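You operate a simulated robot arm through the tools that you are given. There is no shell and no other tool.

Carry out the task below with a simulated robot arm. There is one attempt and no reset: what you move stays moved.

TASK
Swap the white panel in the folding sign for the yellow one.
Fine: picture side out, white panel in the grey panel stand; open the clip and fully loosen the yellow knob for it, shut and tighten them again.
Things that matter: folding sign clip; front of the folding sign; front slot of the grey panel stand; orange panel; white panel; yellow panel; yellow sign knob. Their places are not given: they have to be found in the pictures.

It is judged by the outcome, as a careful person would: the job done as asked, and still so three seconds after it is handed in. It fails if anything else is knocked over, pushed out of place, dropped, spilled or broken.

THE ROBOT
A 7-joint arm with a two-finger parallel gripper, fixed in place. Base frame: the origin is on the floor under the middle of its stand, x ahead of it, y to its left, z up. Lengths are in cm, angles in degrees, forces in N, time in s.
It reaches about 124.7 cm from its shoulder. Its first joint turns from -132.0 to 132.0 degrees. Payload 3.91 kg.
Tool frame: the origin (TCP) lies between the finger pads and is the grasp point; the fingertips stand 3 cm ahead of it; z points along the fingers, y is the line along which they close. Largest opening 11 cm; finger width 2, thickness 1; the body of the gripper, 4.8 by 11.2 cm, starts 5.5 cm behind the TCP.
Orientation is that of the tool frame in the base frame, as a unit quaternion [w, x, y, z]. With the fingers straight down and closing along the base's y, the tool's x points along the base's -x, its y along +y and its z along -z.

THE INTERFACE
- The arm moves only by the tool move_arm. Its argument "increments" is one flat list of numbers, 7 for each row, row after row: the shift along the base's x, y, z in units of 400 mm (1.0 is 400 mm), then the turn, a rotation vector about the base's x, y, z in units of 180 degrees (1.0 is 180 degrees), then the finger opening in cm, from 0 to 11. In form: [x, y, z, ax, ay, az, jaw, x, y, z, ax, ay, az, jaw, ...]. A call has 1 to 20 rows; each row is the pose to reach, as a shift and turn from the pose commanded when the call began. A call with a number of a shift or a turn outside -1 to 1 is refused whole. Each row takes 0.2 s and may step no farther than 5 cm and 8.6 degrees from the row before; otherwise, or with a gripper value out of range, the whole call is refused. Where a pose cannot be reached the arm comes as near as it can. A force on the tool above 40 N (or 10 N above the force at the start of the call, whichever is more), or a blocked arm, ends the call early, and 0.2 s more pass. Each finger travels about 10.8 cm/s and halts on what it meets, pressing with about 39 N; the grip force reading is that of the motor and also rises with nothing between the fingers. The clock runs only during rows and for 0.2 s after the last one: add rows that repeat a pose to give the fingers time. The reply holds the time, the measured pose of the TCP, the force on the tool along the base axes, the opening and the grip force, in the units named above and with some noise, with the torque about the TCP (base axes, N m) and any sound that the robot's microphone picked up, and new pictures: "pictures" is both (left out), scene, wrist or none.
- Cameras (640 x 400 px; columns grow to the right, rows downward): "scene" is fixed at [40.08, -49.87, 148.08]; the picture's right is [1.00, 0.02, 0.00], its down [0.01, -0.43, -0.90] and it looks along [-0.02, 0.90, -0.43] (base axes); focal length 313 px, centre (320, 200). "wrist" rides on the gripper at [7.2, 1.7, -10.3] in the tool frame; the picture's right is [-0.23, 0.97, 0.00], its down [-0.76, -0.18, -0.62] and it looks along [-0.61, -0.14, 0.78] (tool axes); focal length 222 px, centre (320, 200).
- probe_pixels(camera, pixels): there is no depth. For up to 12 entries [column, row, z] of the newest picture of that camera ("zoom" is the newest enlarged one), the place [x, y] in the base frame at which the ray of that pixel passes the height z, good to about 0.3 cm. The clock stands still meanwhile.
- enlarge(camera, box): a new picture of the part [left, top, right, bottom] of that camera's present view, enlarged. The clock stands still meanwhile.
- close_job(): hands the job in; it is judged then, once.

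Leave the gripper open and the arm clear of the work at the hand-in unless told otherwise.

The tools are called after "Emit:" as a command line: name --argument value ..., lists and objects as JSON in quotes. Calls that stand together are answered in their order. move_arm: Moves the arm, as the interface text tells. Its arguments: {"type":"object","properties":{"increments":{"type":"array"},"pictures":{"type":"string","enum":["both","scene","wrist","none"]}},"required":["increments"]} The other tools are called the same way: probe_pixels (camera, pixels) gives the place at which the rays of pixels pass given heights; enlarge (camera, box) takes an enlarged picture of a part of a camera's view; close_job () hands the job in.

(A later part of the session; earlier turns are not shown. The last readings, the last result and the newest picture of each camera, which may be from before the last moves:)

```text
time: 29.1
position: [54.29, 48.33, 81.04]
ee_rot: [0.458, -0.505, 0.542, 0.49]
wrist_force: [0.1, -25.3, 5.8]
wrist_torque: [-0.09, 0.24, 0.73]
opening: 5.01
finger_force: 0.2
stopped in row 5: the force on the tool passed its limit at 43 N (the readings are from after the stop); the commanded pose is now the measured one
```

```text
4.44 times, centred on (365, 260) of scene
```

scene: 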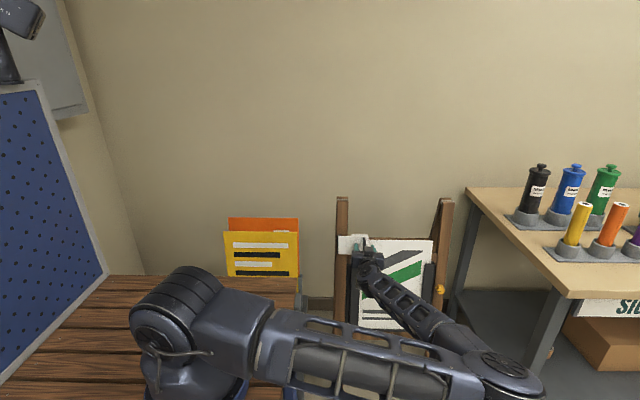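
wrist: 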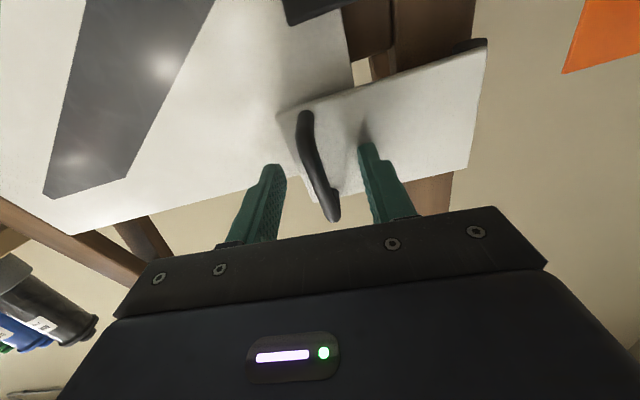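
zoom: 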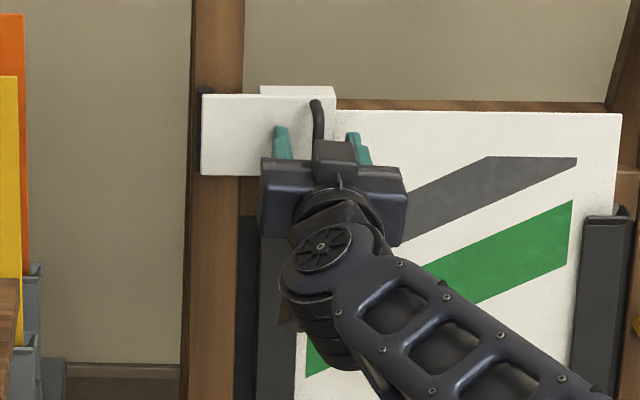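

The right fingertip touched the flap plate and the move stopped at 43 N, so the plate front is at y≈51.3. I'll back off 0.7 cm, shift 0.3 cm in +x to centre the bar, and close.

Emit:
move_arm --increments '[0.004, -0.0125, 0, 0, 0, 0, 5, 0.0075, -0.0175, 0, 0, 0, 0, 5, 0.0075, -0.0175, 0, 0, 0, 0, 3, 0.0075, -0.0175, 0, 0, 0, 0, 1.5, 0.0075, -0.0175, 0, 0, 0, 0, 0.3, 0.0075, -0.0175, 0, 0, 0, 0, 0.3]'

Emit:
enlarge --camera "wrist" --box '[240, 90, 400, 210]'

```text
time: 30.5
position: [54.5, 47.57, 80.94]
ee_rot: [0.458, -0.506, 0.542, 0.49]
wrist_force: [-24.1, 5.4, -0.8]
wrist_torque: [-0.07, -0.21, 0.22]
opening: 1.52
finger_force: 12.3
```

scene: 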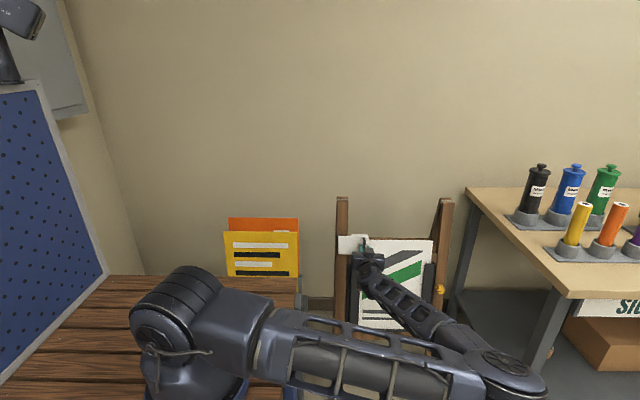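
wrist: 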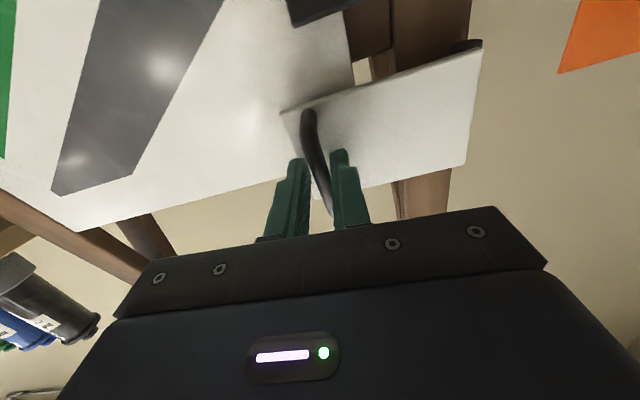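

```text
3.33 times, centred on (320, 150) of wrist
```

zoom: 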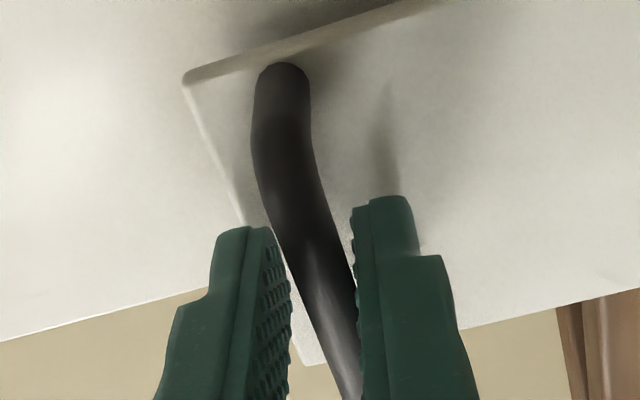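

The −x finger met the bar first, giving −24 N in x. I'll shift back 0.4 cm in −x while closing.

Emit:
move_arm --increments '[-0.005, 0, 0, 0, 0, 0, 0.3, -0.01, 0, 0, 0, 0, 0, 0.3, -0.01, 0, 0, 0, 0, 0, 0.3]' --pictures "wrist"

Emit:
enlarge --camera "wrist" --box '[240, 90, 400, 210]'

```text
time: 31.3
position: [54.32, 47.75, 80.84]
ee_rot: [0.458, -0.506, 0.541, 0.491]
wrist_force: [-16.3, 0.3, 7.2]
wrist_torque: [0.08, -0.13, 0.19]
opening: 1.17
finger_force: 8.6
```

wrist: 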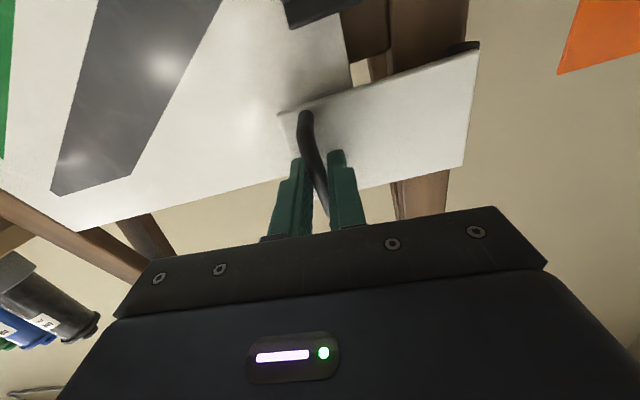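

```text
3.33 times, centred on (320, 150) of wrist
```

zoom: 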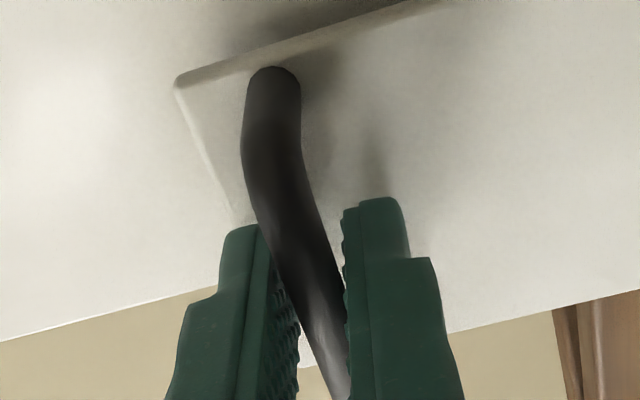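

Nearly gripped (opening 1.17 cm). I'll shift another 0.3 cm in −x.

Emit:
move_arm --increments '[-0.004, 0, 0, 0, 0, 0, 0.3, -0.0075, 0, 0, 0, 0, 0, 0.3, -0.0075, 0, 0, 0, 0, 0, 0.3, -0.0075, 0, 0, 0, 0, 0, 0.3]' --pictures "none"

```text
time: 32.3
position: [54.15, 47.48, 80.96]
ee_rot: [0.46, -0.504, 0.542, 0.49]
wrist_force: [17.7, -5.8, 10.8]
wrist_torque: [-0.06, -0.96, 0.02]
opening: 1.03
finger_force: 44.9
```

The handle is gripped (1.03 cm, 45 N). Now I'll swing the flap open around its hinge (x≈44.5, y≈52): first 30°, with the tool yawing half as much.

Emit:
move_arm --increments '[-0.0085, -0.02, 0.002, 0, 0, -0.0139, 0.3, -0.019, -0.04, 0.004, 0, 0, -0.0278, 0.3, -0.031, -0.059, 0.006, 0, 0, -0.0417, 0.3, -0.045, -0.077, 0.0077, 0, 0, -0.0556, 0.3, -0.0605, -0.094, 0.0094, 0, 0, -0.0694, 0.3, -0.077, -0.1095, 0.011, 0, 0, -0.0833, 0.3]'

Emit:
enlarge --camera "scene" --box '[325, 215, 405, 305]'

```text
time: 33.8
position: [50.53, 43.47, 81.54]
ee_rot: [0.516, -0.435, 0.599, 0.431]
wrist_force: [-2.3, 4.3, 3.2]
wrist_torque: [-0.46, -0.85, 0.24]
opening: 1.11
finger_force: 45.0
stopped in row 6: the force on the tool passed its limit at 42 N (the readings are from after the stop); the commanded pose is now the measured one
```

scene: 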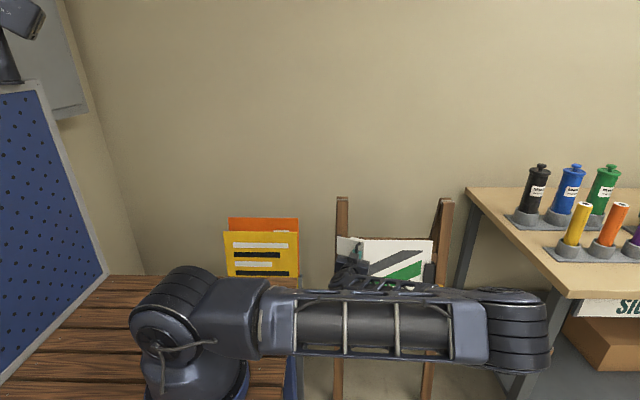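
wrist: 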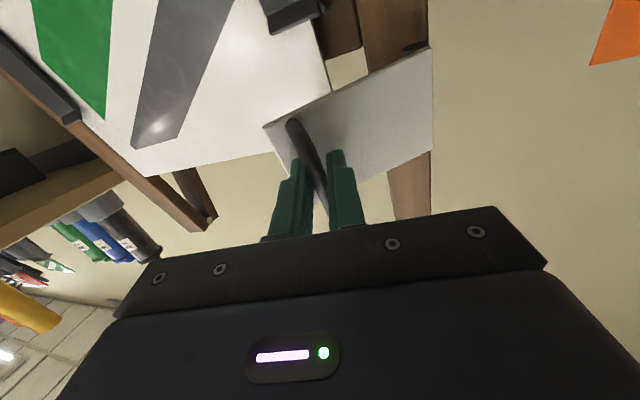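

```text
4.44 times, centred on (365, 260) of scene
```

zoom: 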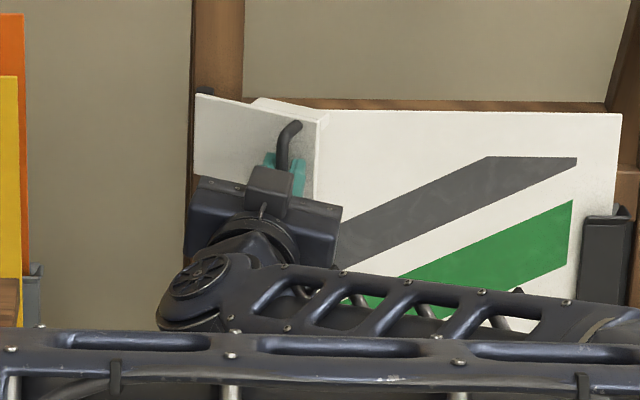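

The flap swung about 30° open. The 42 N spike settled back to a few newtons. I refit the hinge at (44.9, 52.8) with radius 10.1 and continue the arc to about 65°, with more yaw.

Emit:
move_arm --increments '[-0.0203, -0.0118, 0.0012, 0, 0, -0.01944, 0.3, -0.0413, -0.0215, 0.0022, 0, 0, -0.03888, 0.3, -0.0633, -0.0295, 0.003, 0, 0, -0.05832, 0.3, -0.0858, -0.0358, 0.0036, 0, 0, -0.07776, 0.3, -0.1085, -0.0398, 0.004, 0, 0, -0.0972, 0.3, -0.1318, -0.042, 0.0042, 0, 0, -0.11664, 0.3, -0.1553, -0.0425, 0.0043, 0, 0, -0.13608, 0.3]'

Emit:
enlarge --camera "scene" --box '[315, 205, 395, 295]'

```text
time: 35.1
position: [46.4, 41.9, 81.78]
ee_rot: [0.585, -0.325, 0.664, 0.334]
wrist_force: [0.3, 0.1, -2.8]
wrist_torque: [-0.4, -0.79, 0.2]
opening: 1.21
finger_force: 44.8
stopped in row 6: the force on the tool passed its limit at 50 N (the readings are from after the stop); the commanded pose is now the measured one
```

scene: 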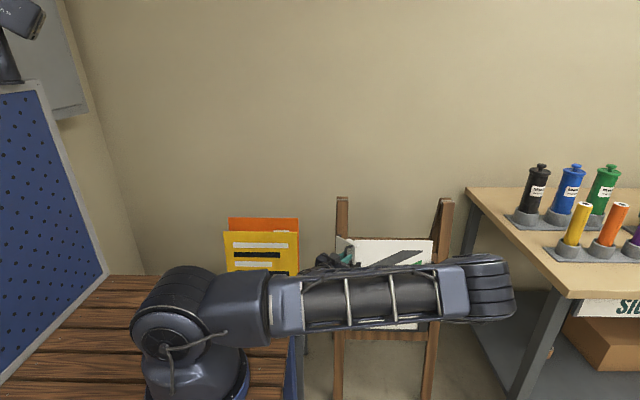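
wrist: 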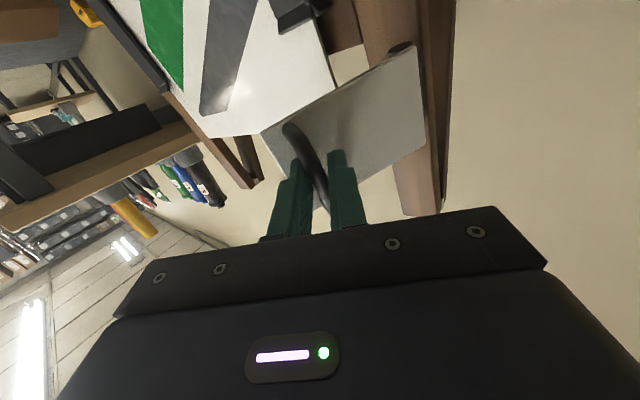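

```text
4.44 times, centred on (355, 250) of scene
```

zoom: 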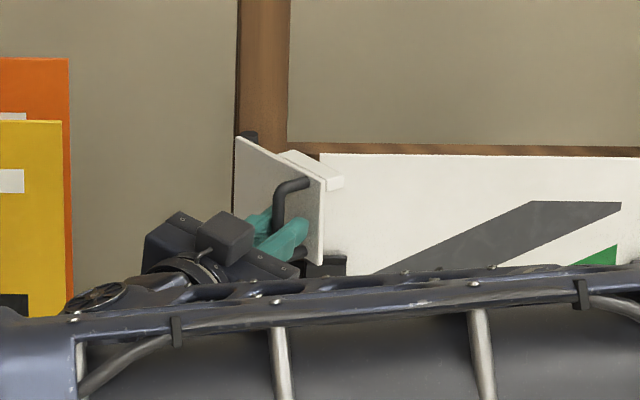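

The flap is about 52° open (refit: hinge ≈ (44.7, 53.1), radius 10.4). Pulling further would bring the gripper close to the bench corner. So I'll let go, back out and return to pointing +y, and then push the flap's inner face toward −x.

Emit:
move_arm --increments '[0, 0, 0, 0, 0, 0, 4, 0, 0, 0, 0, 0, 0, 6, 0, -0.0625, 0, 0, 0, 0, 6, 0.0125, -0.125, 0, 0, 0, 0.033, 6, 0.03, -0.2, -0.01, 0, 0, 0.078, 5, 0.075, -0.25, -0.02, 0, 0, 0.122, 3, 0.15, -0.275, -0.03, 0, 0, 0.166, 1, 0.24, -0.275, -0.045, 0, 0, 0.19, 0.3]'

Emit:
enlarge --camera "wrist" --box '[280, 40, 480, 180]'

Emit:
enlarge --camera "scene" --box '[315, 205, 395, 295]'

```text
time: 36.9
position: [55.86, 30.56, 80.01]
ee_rot: [0.459, -0.507, 0.538, 0.493]
wrist_force: [0.6, -0.5, -0.1]
wrist_torque: [0.0, 0.03, -0.01]
opening: 0.3
finger_force: 0.2
```

scene: 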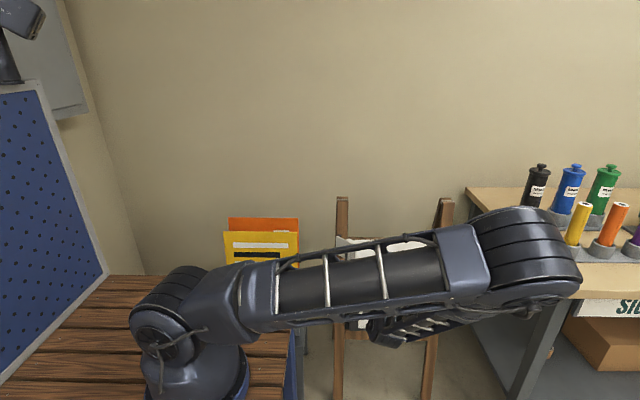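
wrist: 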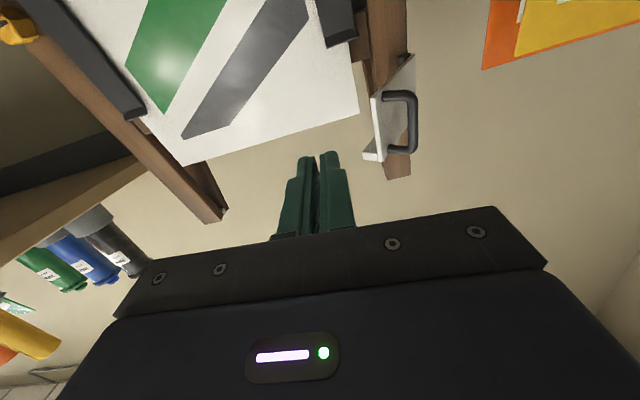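

```text
2.86 times, centred on (380, 110) of wrist
```

zoom: 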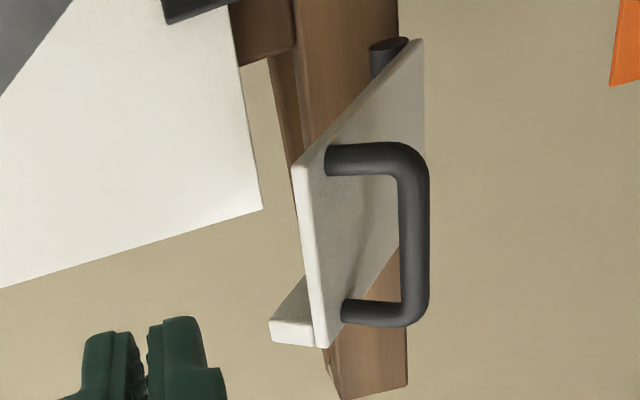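

```text
4.44 times, centred on (355, 250) of scene
```

zoom: 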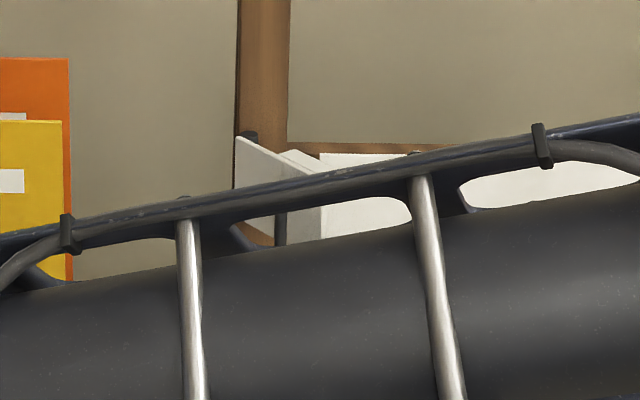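

The flap stays open at about 55–60°, and the panel corner is free. Now I'll slide the closed fingers in beside the flap's inner face (x 57, tip y 46) and push it toward −x to open it past 90°.

Emit:
move_arm --increments '[0.03, 0.1, 0, 0, 0, 0, 0.3, 0.03, 0.2, 0, 0, 0, 0, 0.3, 0.03, 0.31, 0, 0, 0, 0, 0.3, -0.015, 0.31, 0, 0, 0, 0, 0.3, -0.06, 0.31, 0, 0, 0, 0, 0.3, -0.105, 0.31, 0, 0, 0, 0, 0.3, -0.15, 0.31, 0, 0, 0, 0, 0.3, -0.195, 0.31, 0, 0, 0, 0, 0.3, -0.24, 0.31, 0, 0, 0, 0, 0.3, -0.285, 0.31, 0, 0, 0, 0, 0.3, -0.33, 0.31, 0, 0, 0, 0, 0.3, -0.345, 0.31, 0, 0, 0, 0, 0.3]'

Emit:
enlarge --camera "wrist" --box '[240, 40, 440, 200]'

```text
time: 39.5
position: [42.07, 43.21, 79.61]
ee_rot: [0.46, -0.506, 0.539, 0.492]
wrist_force: [9.3, 2.8, 2.4]
wrist_torque: [0.11, -0.1, -0.32]
opening: 0.0
finger_force: 0.0
```

scene: 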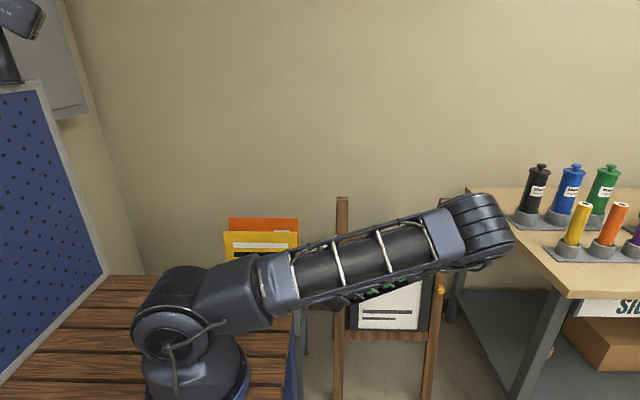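
wrist: 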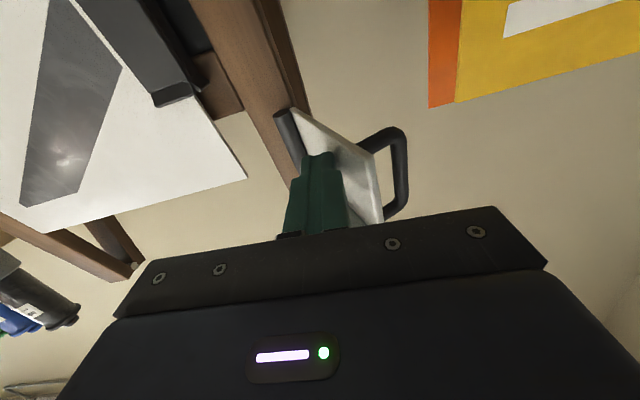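

```text
2.50 times, centred on (340, 120) of wrist
```

zoom: 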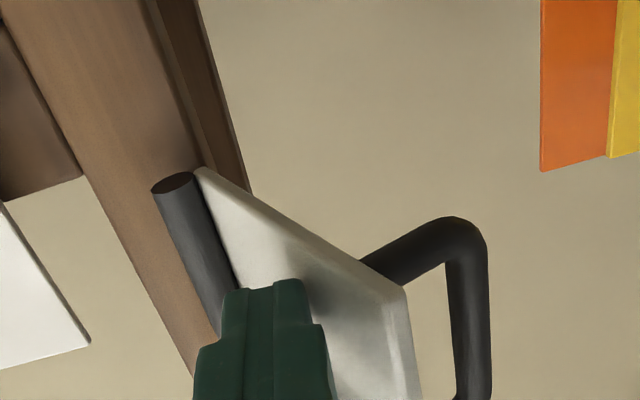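

The flap is now past 100° open, with only 9 N of friction. I'll push 1.5 cm more, then retreat straight back.

Emit:
move_arm --increments '[-0.02, 0, 0, 0, 0, 0, 0.3, -0.0375, 0, 0, 0, 0, 0, 0.3, -0.0375, 0, 0, 0, 0, 0, 0.3, -0.02, -0.05, 0, 0, 0, 0, 0.3, 0.03, -0.15, 0, 0, 0, 0, 0.3, 0.1, -0.25, 0.02, 0, 0, 0, 0.3, 0.17, -0.35, 0.04, 0, 0, 0, 0.3]'

Emit:
enlarge --camera "wrist" --box '[280, 40, 480, 180]'

```text
time: 39.9
position: [42.09, 43.2, 79.82]
ee_rot: [0.465, -0.502, 0.541, 0.488]
wrist_force: [10.3, -6.4, 0.7]
wrist_torque: [-0.05, -0.11, -0.27]
opening: 0.0
finger_force: 0.2
stopped in row 2: the force on the tool passed its limit at 48 N (the readings are from after the stop); the commanded pose is now the measured one
```

scene: 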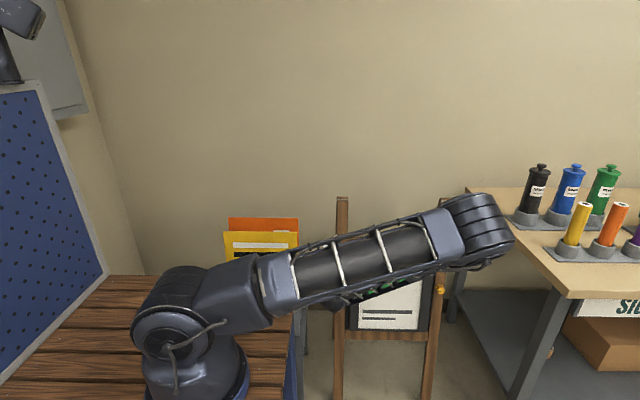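
wrist: 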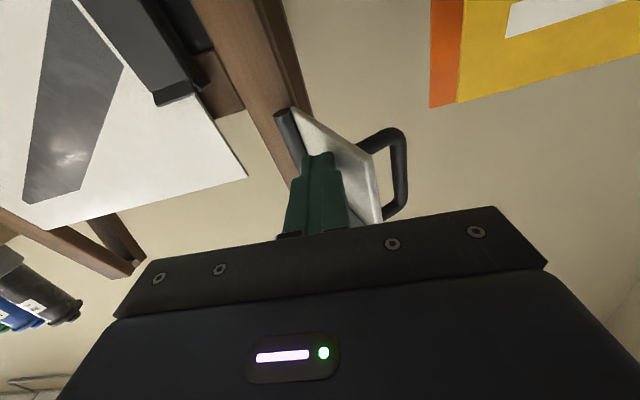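

```text
2.86 times, centred on (380, 110) of wrist
```

zoom: 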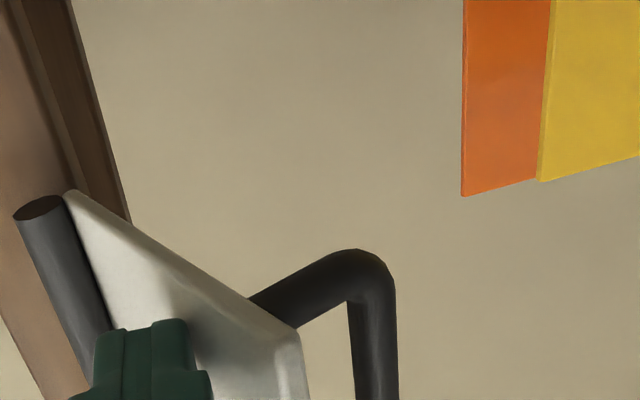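

The flap is at its open stop (48 N). Now I'll retreat from the flap and rise while moving away from the sign.

Emit:
move_arm --increments '[0.025, 0, 0, 0, 0, 0, 0.3, 0.05, -0.08, 0, 0, 0, 0, 0.3, 0.09, -0.18, 0, 0, 0, 0, 0.3, 0.13, -0.28, 0.02, 0, 0, 0, 0.3, 0.17, -0.36, 0.07, 0, 0, 0, 0.3, 0.2, -0.4, 0.17, 0, 0, 0, 0.3, 0.23, -0.42, 0.28, 0, 0, 0, 0.3, 0.25, -0.44, 0.39, 0, 0, 0, 0.3]'

Emit:
enlarge --camera "wrist" --box '[240, 0, 560, 200]'

```text
time: 41.7
position: [51.9, 25.66, 95.48]
ee_rot: [0.465, -0.503, 0.539, 0.49]
wrist_force: [-0.2, -0.3, -0.2]
wrist_torque: [0.07, -0.02, 0.01]
opening: 0.3
finger_force: 0.2
```

scene: 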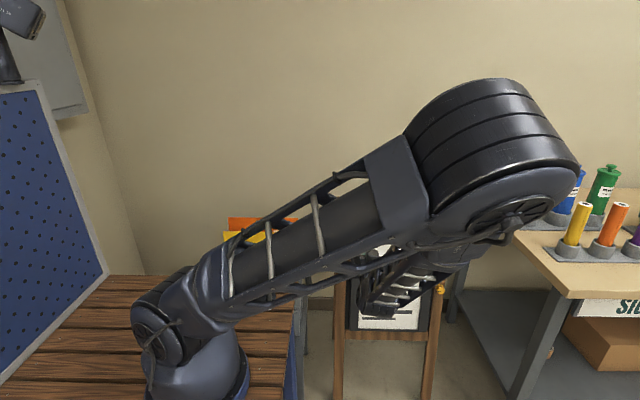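
wrist: 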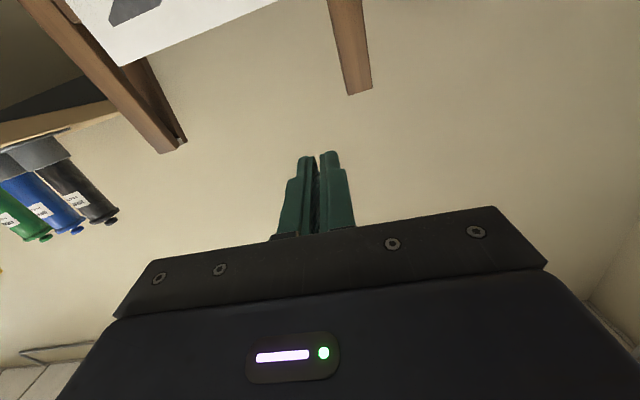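

```text
2.00 times, centred on (400, 100) of wrist
```

zoom: 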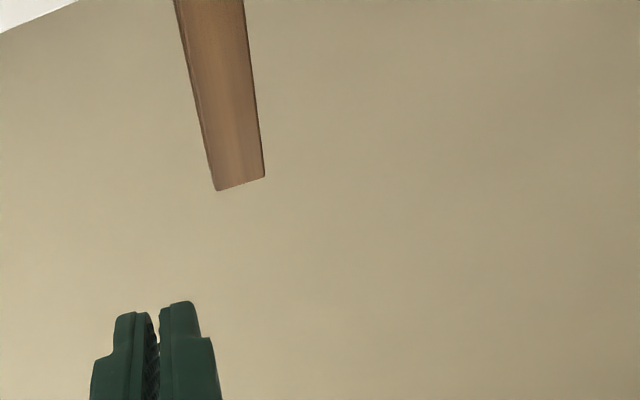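

Next I'll turn the gripper to straight down with the fingers closing along y (for the panel edges), rising to about (60, 40, 125).

Emit:
move_arm --increments '[0.0143, 0.0257, 0.0529, -0.02649, 0.02513, -0.02717, 2, 0.0286, 0.0514, 0.1057, -0.05298, 0.05026, -0.05434, 2, 0.0429, 0.0771, 0.1586, -0.07947, 0.07539, -0.08151, 2, 0.0571, 0.1029, 0.2114, -0.10596, 0.10052, -0.10868, 2, 0.0714, 0.1286, 0.2643, -0.13245, 0.12565, -0.13585, 2, 0.0857, 0.1543, 0.3171, -0.15894, 0.15078, -0.16302, 2, 0.1, 0.18, 0.37, -0.18543, 0.17591, -0.19019, 2, 0.1143, 0.2057, 0.4229, -0.21192, 0.20104, -0.21736, 2, 0.1286, 0.2314, 0.4757, -0.23841, 0.22617, -0.24453, 2, 0.1429, 0.2571, 0.5286, -0.2649, 0.2513, -0.2717, 2, 0.1571, 0.2829, 0.5814, -0.29139, 0.27643, -0.29887, 2, 0.1714, 0.3086, 0.6343, -0.31788, 0.30156, -0.32604, 2, 0.1857, 0.3343, 0.6871, -0.34437, 0.32669, -0.35321, 2, 0.2, 0.36, 0.74, -0.37086, 0.35182, -0.38038, 2]'

```text
time: 44.7
position: [59.73, 39.97, 125.17]
ee_rot: [-0.001, 0.002, 1.0, -0.001]
wrist_force: [0.0, -0.3, 0.1]
wrist_torque: [0.01, -0.01, 0.0]
opening: 1.98
finger_force: 0.1
```

scene: 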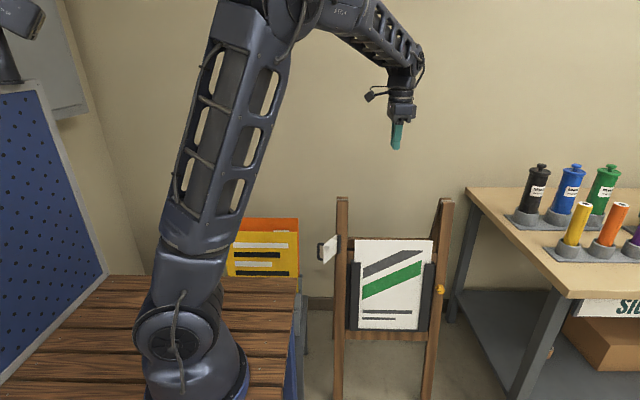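
wrist: 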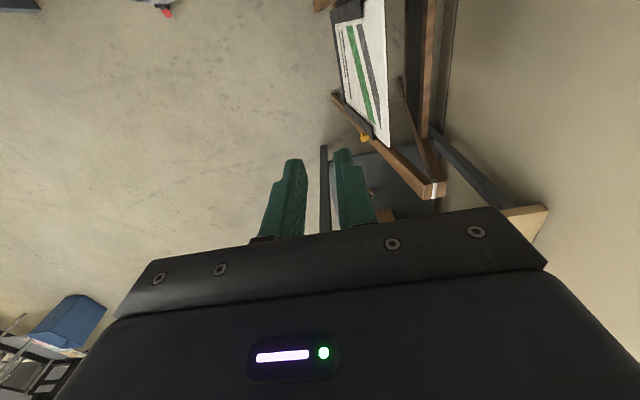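

The clip stands open at (330,250) and the white panel is fully uncovered. I'll enlarge both views and triangulate the panel's top edge.

Emit:
enlarge --camera "scene" --box '[310, 190, 460, 350]'

Emit:
enlarge --camera "wrist" --box '[300, 0, 460, 160]'

Emit:
enlarge --camera "scene" --box '[310, 200, 390, 280]'

Emit:
enlarge --camera "scene" --box '[390, 200, 470, 280]'

```text
2.50 times, centred on (385, 270) of scene
```

zoom: 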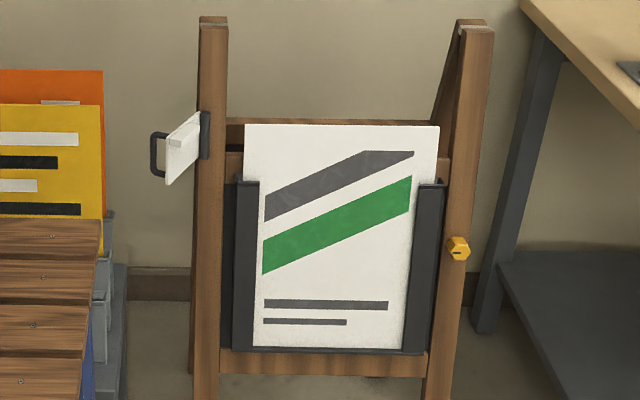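

```text
2.50 times, centred on (380, 80) of wrist
```

zoom: 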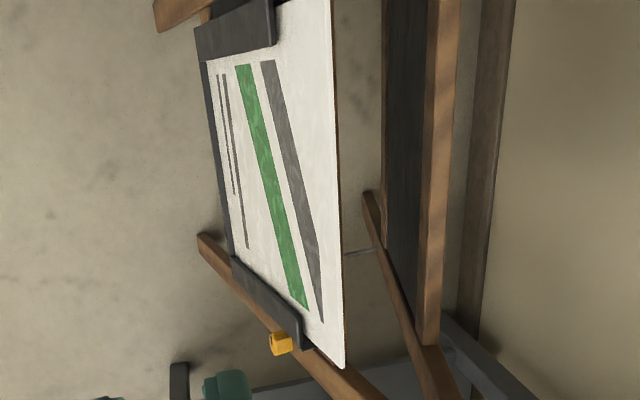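

```text
5.00 times, centred on (350, 240) of scene
```

zoom: 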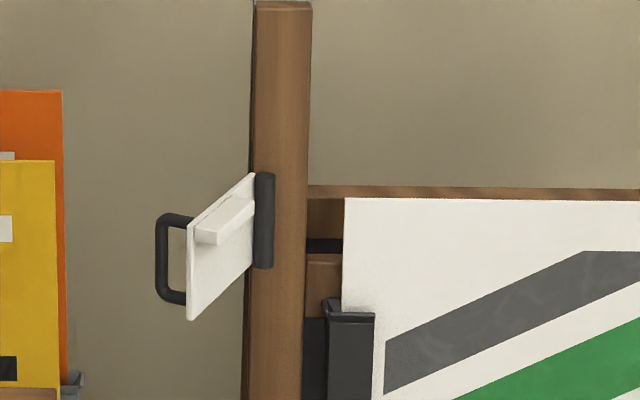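

```text
5.00 times, centred on (430, 240) of scene
```

zoom: 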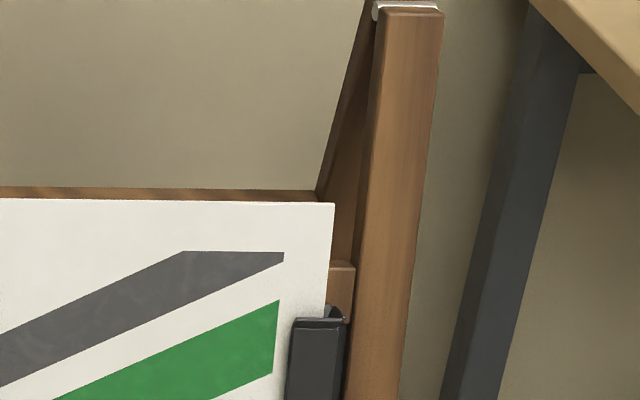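

Emit:
probe_pixels --camera "scene" --pixels '[[354.6, 239.6, 81], [354.6, 239.6, 83], [433, 240.6, 81], [433, 240.6, 83], [356, 262.6, 72], [356, 262.6, 74], [350.5, 237, 80], [350.5, 237, 82], [359, 328.5, 38], [359, 328.5, 40]]'

Emit:
probe_pixels --camera "wrist" --pixels '[[390, 147.2, 81], [390, 147.2, 83], [387, 60, 81], [387, 60, 83], [386, 20, 81], [386, 20, 83]]'

```text
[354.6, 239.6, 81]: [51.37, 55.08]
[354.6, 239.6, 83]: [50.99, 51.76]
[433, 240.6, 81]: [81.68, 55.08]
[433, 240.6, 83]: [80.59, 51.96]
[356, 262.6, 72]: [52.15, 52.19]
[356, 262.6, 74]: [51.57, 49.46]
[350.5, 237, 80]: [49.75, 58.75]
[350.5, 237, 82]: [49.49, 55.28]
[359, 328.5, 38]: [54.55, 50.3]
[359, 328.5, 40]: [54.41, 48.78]
```

```text
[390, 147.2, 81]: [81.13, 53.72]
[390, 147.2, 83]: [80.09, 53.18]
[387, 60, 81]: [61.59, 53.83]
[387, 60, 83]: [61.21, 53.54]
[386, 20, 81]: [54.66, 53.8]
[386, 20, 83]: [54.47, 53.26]
```

Emit:
probe_pixels --camera "wrist" --pixels '[[346, 103.2, 36], [346, 103.2, 38], [346, 103.2, 40], [346, 103.2, 42], [334, 28, 36], [334, 28, 38], [334, 28, 40], [334, 28, 42]]'

Emit:
probe_pixels --camera "scene" --pixels '[[417.5, 328.5, 36], [417.5, 328.5, 38], [417.5, 328.5, 40], [417.5, 328.5, 42], [359, 328.5, 36], [359, 328.5, 42]]'

```text
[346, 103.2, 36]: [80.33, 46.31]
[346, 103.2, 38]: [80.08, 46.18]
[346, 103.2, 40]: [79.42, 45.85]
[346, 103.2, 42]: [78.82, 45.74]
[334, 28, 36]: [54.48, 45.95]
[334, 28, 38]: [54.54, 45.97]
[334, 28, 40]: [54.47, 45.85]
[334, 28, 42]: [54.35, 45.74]
```

```text
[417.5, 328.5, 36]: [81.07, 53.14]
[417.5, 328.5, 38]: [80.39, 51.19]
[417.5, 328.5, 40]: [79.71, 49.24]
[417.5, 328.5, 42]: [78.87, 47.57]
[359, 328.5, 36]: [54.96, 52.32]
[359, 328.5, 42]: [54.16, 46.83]
```

The panel's top edge is ≈ x 51.2–81, y 53.5, z 82. The visible bottom is near y 46, z 43, so the lean is about 10.5°. A crossbar sits behind the panel at about z 76.5. Before lifting it, I'll look at the panel stand from above, moving to about (20, 45, 122).

Emit:
move_arm --increments '[-0.11, 0.014, -0.01, 0, 0, 0, 4, -0.22, 0.028, -0.02, 0, 0, 0, 4, -0.33, 0.042, -0.03, 0, 0, 0, 4, -0.44, 0.056, -0.04, 0, 0, 0, 4, -0.55, 0.07, -0.05, 0, 0, 0, 4, -0.66, 0.084, -0.06, 0, 0, 0, 4, -0.77, 0.098, -0.07, 0, 0, 0, 4, -0.88, 0.112, -0.075, 0, 0, 0, 4, -0.98, 0.125, -0.08, 0, 0, 0, 4]'

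Emit:
enlarge --camera "scene" --box '[200, 200, 340, 400]'

```text
time: 46.7
position: [20.71, 44.92, 121.72]
ee_rot: [-0.001, -0.001, 1.0, 0.0]
wrist_force: [-0.1, 0.3, -0.1]
wrist_torque: [0.01, 0.03, -0.02]
opening: 3.98
finger_force: 0.1
```

scene: 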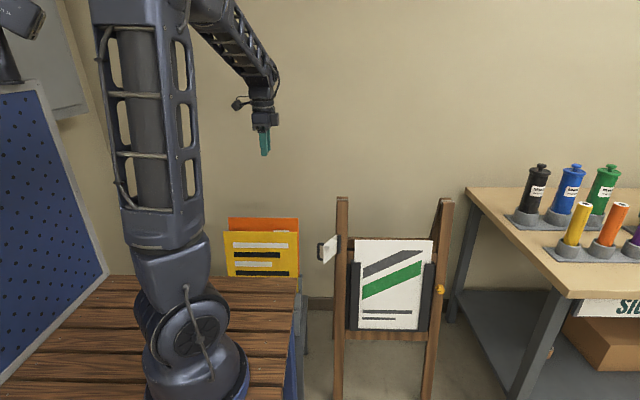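
wrist: 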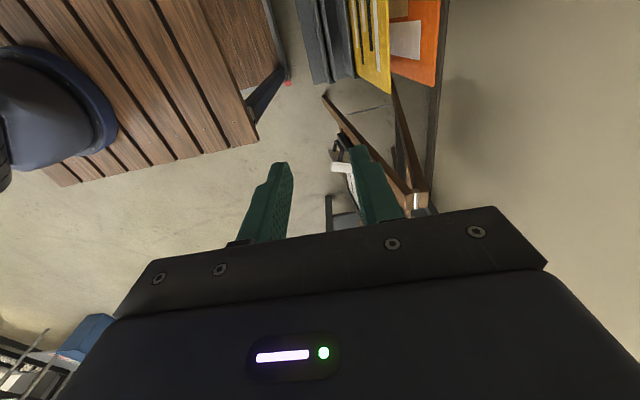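

```text
2.00 times, centred on (270, 300) of scene
```

zoom: 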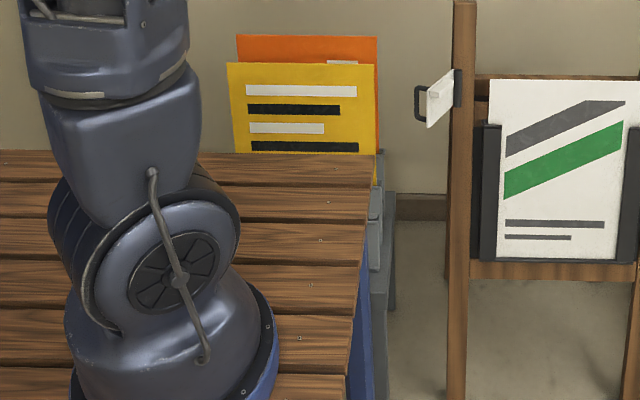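

The stand sits at the top of the wrist picture. I'll move further in −x to bring it into the centre.

Emit:
move_arm --increments '[-0.11, 0.01, 0, 0, 0, 0, 4, -0.22, 0.02, 0, 0, 0, 0, 4, -0.33, 0.03, 0, 0, 0, 0, 4, -0.44, 0.04, 0, 0, 0, 0, 4, -0.55, 0.05, 0, 0, 0, 0, 4, -0.66, 0.06, 0, 0, 0, 0, 4]'

Emit:
enlarge --camera "wrist" --box '[240, 0, 480, 190]'

```text
time: 48.1
position: [-5.71, 47.44, 121.82]
ee_rot: [-0.002, 0.0, 1.0, -0.001]
wrist_force: [0.7, -0.6, 0.3]
wrist_torque: [0.03, 0.08, 0.0]
opening: 4.01
finger_force: 0.0
```

scene: 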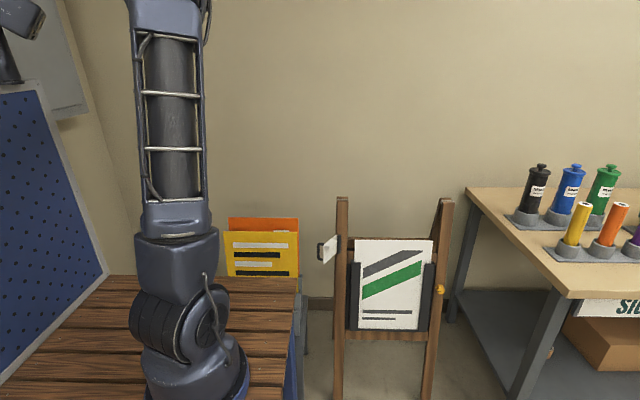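
wrist: 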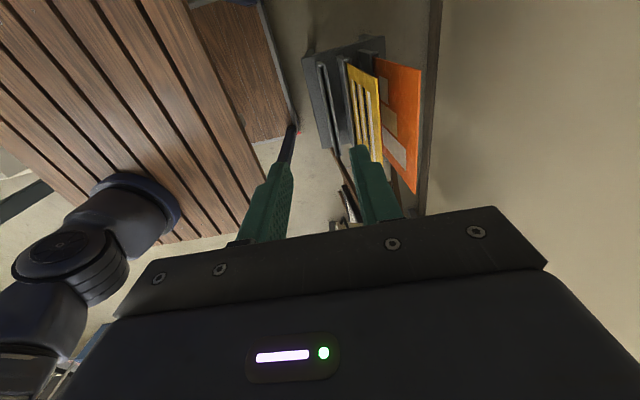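

```text
2.11 times, centred on (360, 95) of wrist
```

zoom: 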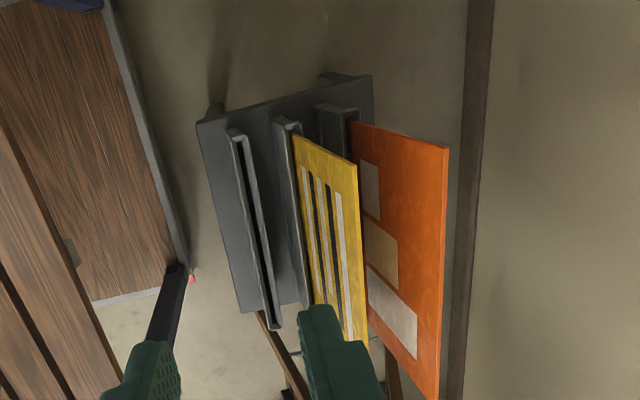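

I can see the stand: three troughs, with the empty front one at zoom (237,137)–(275,325). I'll probe the slot ends and the yellow panel corners from here.

Emit:
probe_pixels --camera "zoom" --pixels '[[240, 140, 40], [240, 140, 45], [240, 140, 50], [274, 322, 40], [274, 322, 45], [274, 322, 50], [357, 166, 80], [357, 166, 82], [294, 140, 42], [294, 140, 47], [447, 147, 92], [447, 147, 88]]'

Emit:
enlarge --camera "wrist" --box '[300, 30, 400, 160]'

```text
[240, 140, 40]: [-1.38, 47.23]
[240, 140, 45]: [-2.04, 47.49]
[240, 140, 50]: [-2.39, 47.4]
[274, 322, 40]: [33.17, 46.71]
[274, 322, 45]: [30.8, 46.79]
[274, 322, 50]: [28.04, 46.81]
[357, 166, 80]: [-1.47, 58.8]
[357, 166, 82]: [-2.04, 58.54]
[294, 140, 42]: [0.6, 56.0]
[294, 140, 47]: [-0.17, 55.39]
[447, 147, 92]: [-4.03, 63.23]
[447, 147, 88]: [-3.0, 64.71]
```

```text
3.08 times, centred on (350, 95) of wrist
```

zoom: 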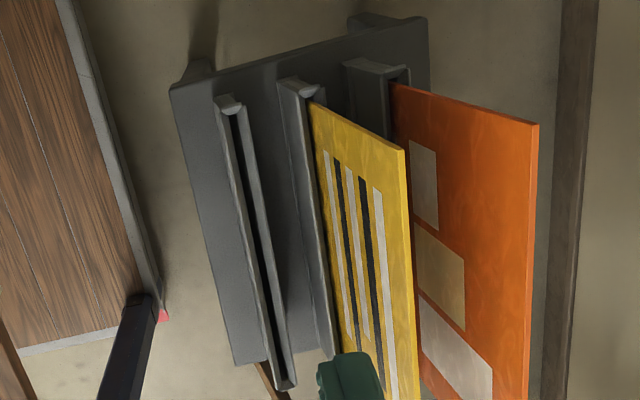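

Emit:
enlarge --camera "scene" --box '[275, 260, 325, 360]'

Emit:
enlarge --camera "scene" --box '[215, 205, 315, 295]'

```text
4.00 times, centred on (300, 310) of scene
```

zoom: 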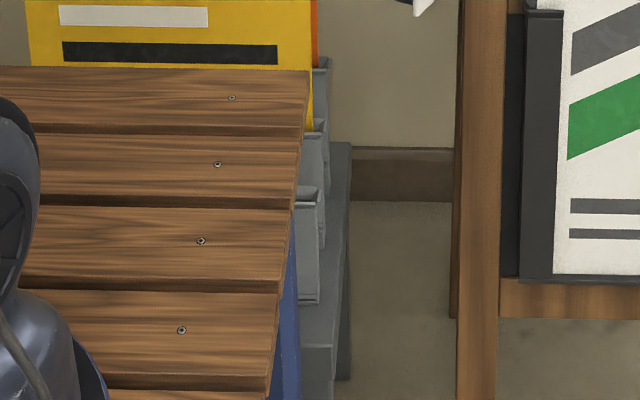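

```text
4.44 times, centred on (265, 250) of scene
```

zoom: 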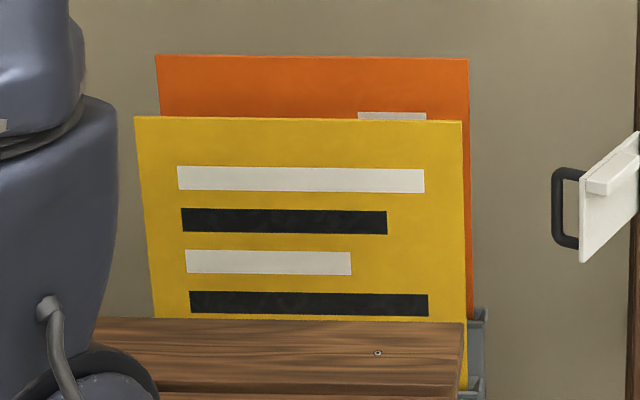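

The trough rims look to be at about z 53, with the front slot at y≈47.2. To learn how much the slots lean, I'll view them from lower down at several y positions.

Emit:
move_arm --increments '[-0.01, -0.01, -0.1, 0, 0, 0, 4, -0.02, -0.02, -0.2, 0, 0, 0, 4, -0.03, -0.03, -0.3, 0, 0, 0, 4, -0.04, -0.04, -0.4, 0, 0, 0, 4, -0.05, -0.05, -0.5, 0, 0, 0, 4]' --pictures "wrist"

Emit:
enlarge --camera "wrist" --box '[280, 40, 440, 180]'

Emit:
move_arm --increments '[0, 0.1, 0, 0, 0, 0, 4, 0, 0.2, 0, 0, 0, 0, 4]' --pictures "wrist"

Emit:
enlarge --camera "wrist" --box '[220, 40, 380, 180]'

```text
time: 49.3
position: [-7.83, 45.6, 101.67]
ee_rot: [-0.002, 0.0, 1.0, 0.001]
wrist_force: [-1.0, -0.6, 0.1]
wrist_torque: [0.01, 0.0, -0.01]
opening: 4.03
finger_force: 0.0
```

wrist: 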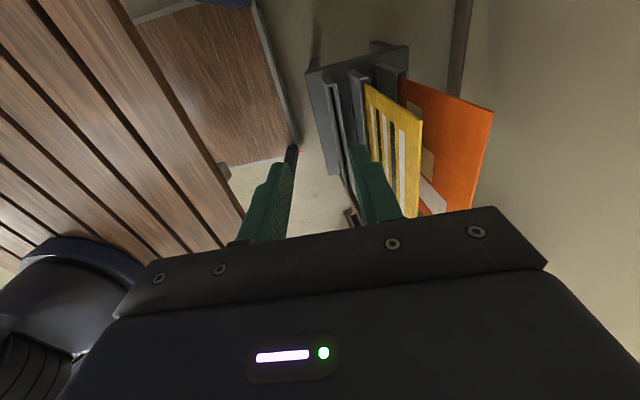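

```text
2.86 times, centred on (360, 110) of wrist
```

zoom: 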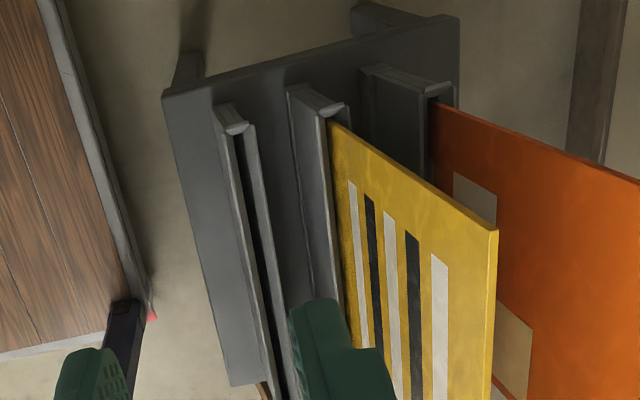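

```text
time: 49.9
position: [-7.54, 53.37, 101.64]
ee_rot: [-0.001, 0.0, 1.0, 0.001]
wrist_force: [0.2, -0.3, 0.0]
wrist_torque: [0.03, 0.02, 0.02]
opening: 4.0
finger_force: 0.0
```

wrist: 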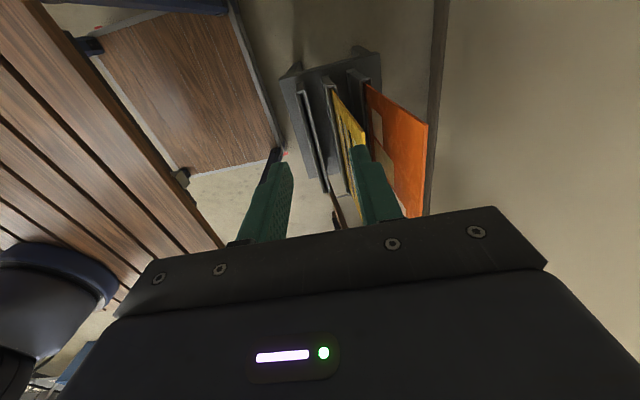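

```text
2.86 times, centred on (300, 110) of wrist
```

zoom: 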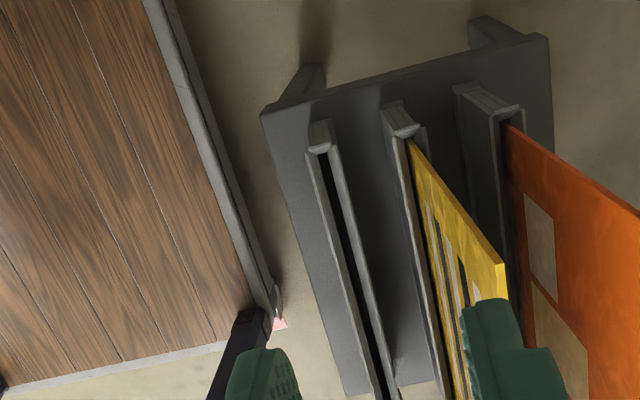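

Emit:
enlarge --camera "wrist" --box '[285, 60, 385, 130]'

Emit:
probe_pixels --camera "wrist" --pixels '[[300, 93, 53], [300, 82, 44], [329, 87, 53], [329, 87, 55]]'

```text
5.71 times, centred on (335, 95) of wrist
```

zoom: 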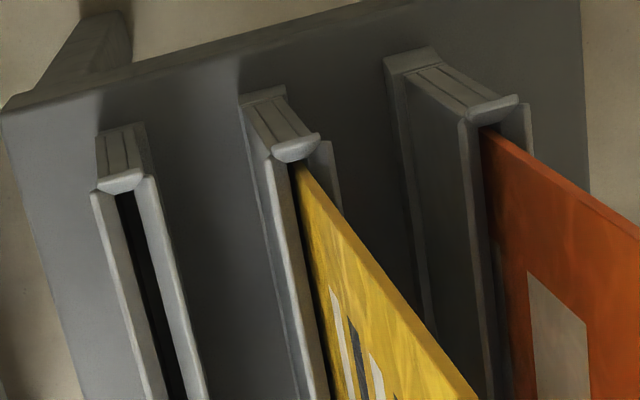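

```text
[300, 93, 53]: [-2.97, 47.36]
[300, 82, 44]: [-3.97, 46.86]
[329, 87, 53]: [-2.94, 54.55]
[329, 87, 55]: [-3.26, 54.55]
```

The slots lean back about 6° and step up toward the rear. The front rim is at z≈53 with its slot at y≈47.4. I'll check the slot line further along for any yaw.

Emit:
enlarge --camera "wrist" --box '[280, 120, 380, 200]'

Emit:
probe_pixels --camera "wrist" --pixels '[[300.7, 94.3, 53], [311.5, 137, 53], [322.7, 179.9, 53]]'

```text
5.00 times, centred on (330, 160) of wrist
```

zoom: 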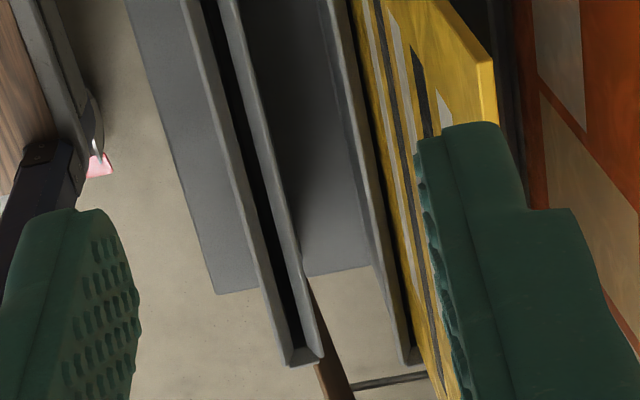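

```text
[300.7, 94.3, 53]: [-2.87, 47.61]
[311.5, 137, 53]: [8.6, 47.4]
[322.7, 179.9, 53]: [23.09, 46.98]
```

I need the slot's yaw accurately, so I'll enlarge strongly at both ends of the front slot.

Emit:
enlarge --camera "wrist" --box '[288, 82, 320, 102]'

Emit:
probe_pixels --camera "zoom" --pixels '[[320, 300, 53], [100, 300, 53], [540, 300, 53]]'

Emit:
enlarge --camera "wrist" --box '[310, 175, 342, 195]'

Emit:
probe_pixels --camera "zoom" --pixels '[[320, 200, 53], [100, 200, 53], [540, 200, 53]]'

```text
16.00 times, centred on (304, 92) of wrist
```

zoom: 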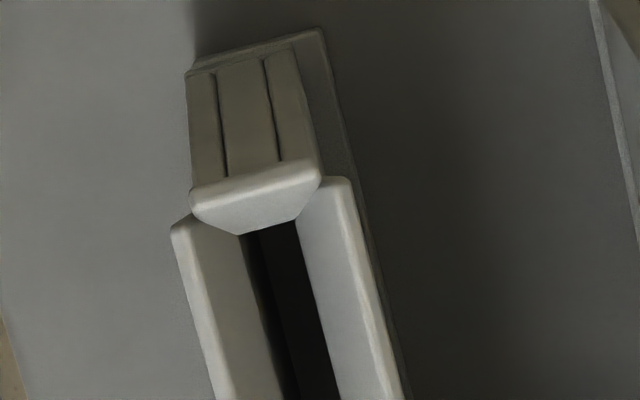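

```text
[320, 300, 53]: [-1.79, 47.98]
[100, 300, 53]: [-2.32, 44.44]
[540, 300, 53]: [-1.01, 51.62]
```

```text
16.00 times, centred on (326, 185) of wrist
```

zoom: 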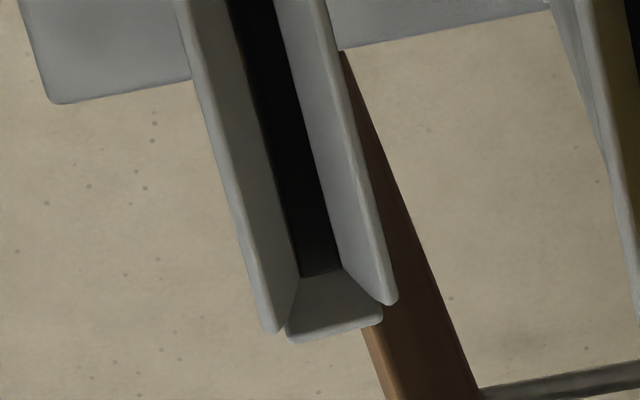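

```text
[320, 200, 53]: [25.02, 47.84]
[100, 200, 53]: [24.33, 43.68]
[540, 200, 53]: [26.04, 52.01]
```

The slot has flared lips: a funnel about 3 cm wide at the rim narrowing to 0.8 cm, with no yaw (y≈47.45 at both ends). Now I'll probe the inner x ends of the slot.

Emit:
probe_pixels --camera "zoom" --pixels '[[322, 274, 52], [335, 335, 53], [322, 274, 50]]'

Emit:
enlarge --camera "wrist" --box '[288, 82, 320, 102]'

Emit:
probe_pixels --camera "zoom" --pixels '[[265, 230, 52], [255, 175, 53], [265, 230, 50]]'

```text
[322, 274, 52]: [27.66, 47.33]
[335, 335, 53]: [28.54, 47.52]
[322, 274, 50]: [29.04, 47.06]
```

```text
16.00 times, centred on (304, 92) of wrist
```

zoom: 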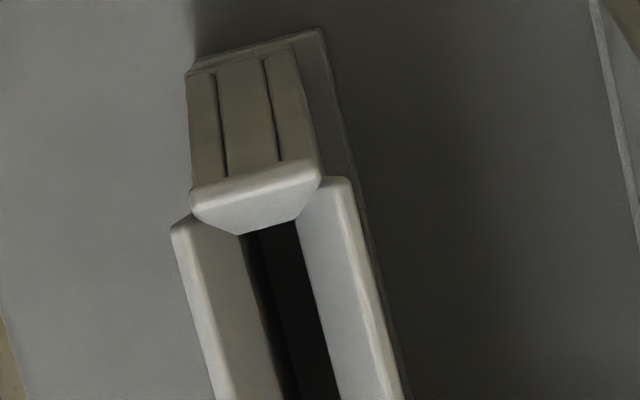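

```text
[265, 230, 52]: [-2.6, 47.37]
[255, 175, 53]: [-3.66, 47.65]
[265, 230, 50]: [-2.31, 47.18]
```

Emit:
enlarge --camera "scene" --box '[284, 280, 316, 330]'

Emit:
probe_pixels --camera "zoom" --pixels '[[320, 200, 50], [320, 200, 54], [160, 200, 52], [480, 200, 52]]'

```text
8.00 times, centred on (300, 305) of scene
```

zoom: 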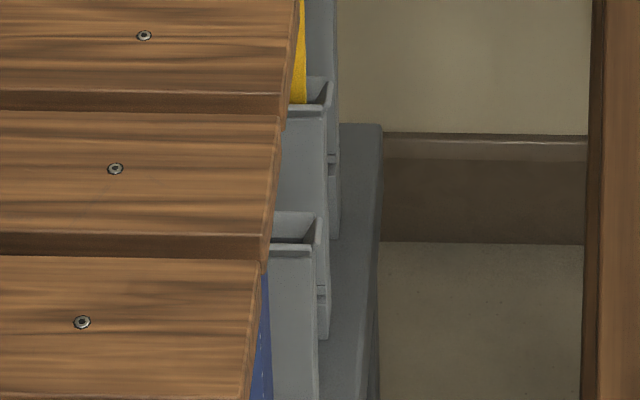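

```text
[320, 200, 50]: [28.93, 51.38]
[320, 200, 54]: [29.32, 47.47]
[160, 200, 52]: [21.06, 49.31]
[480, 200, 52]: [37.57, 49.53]
```

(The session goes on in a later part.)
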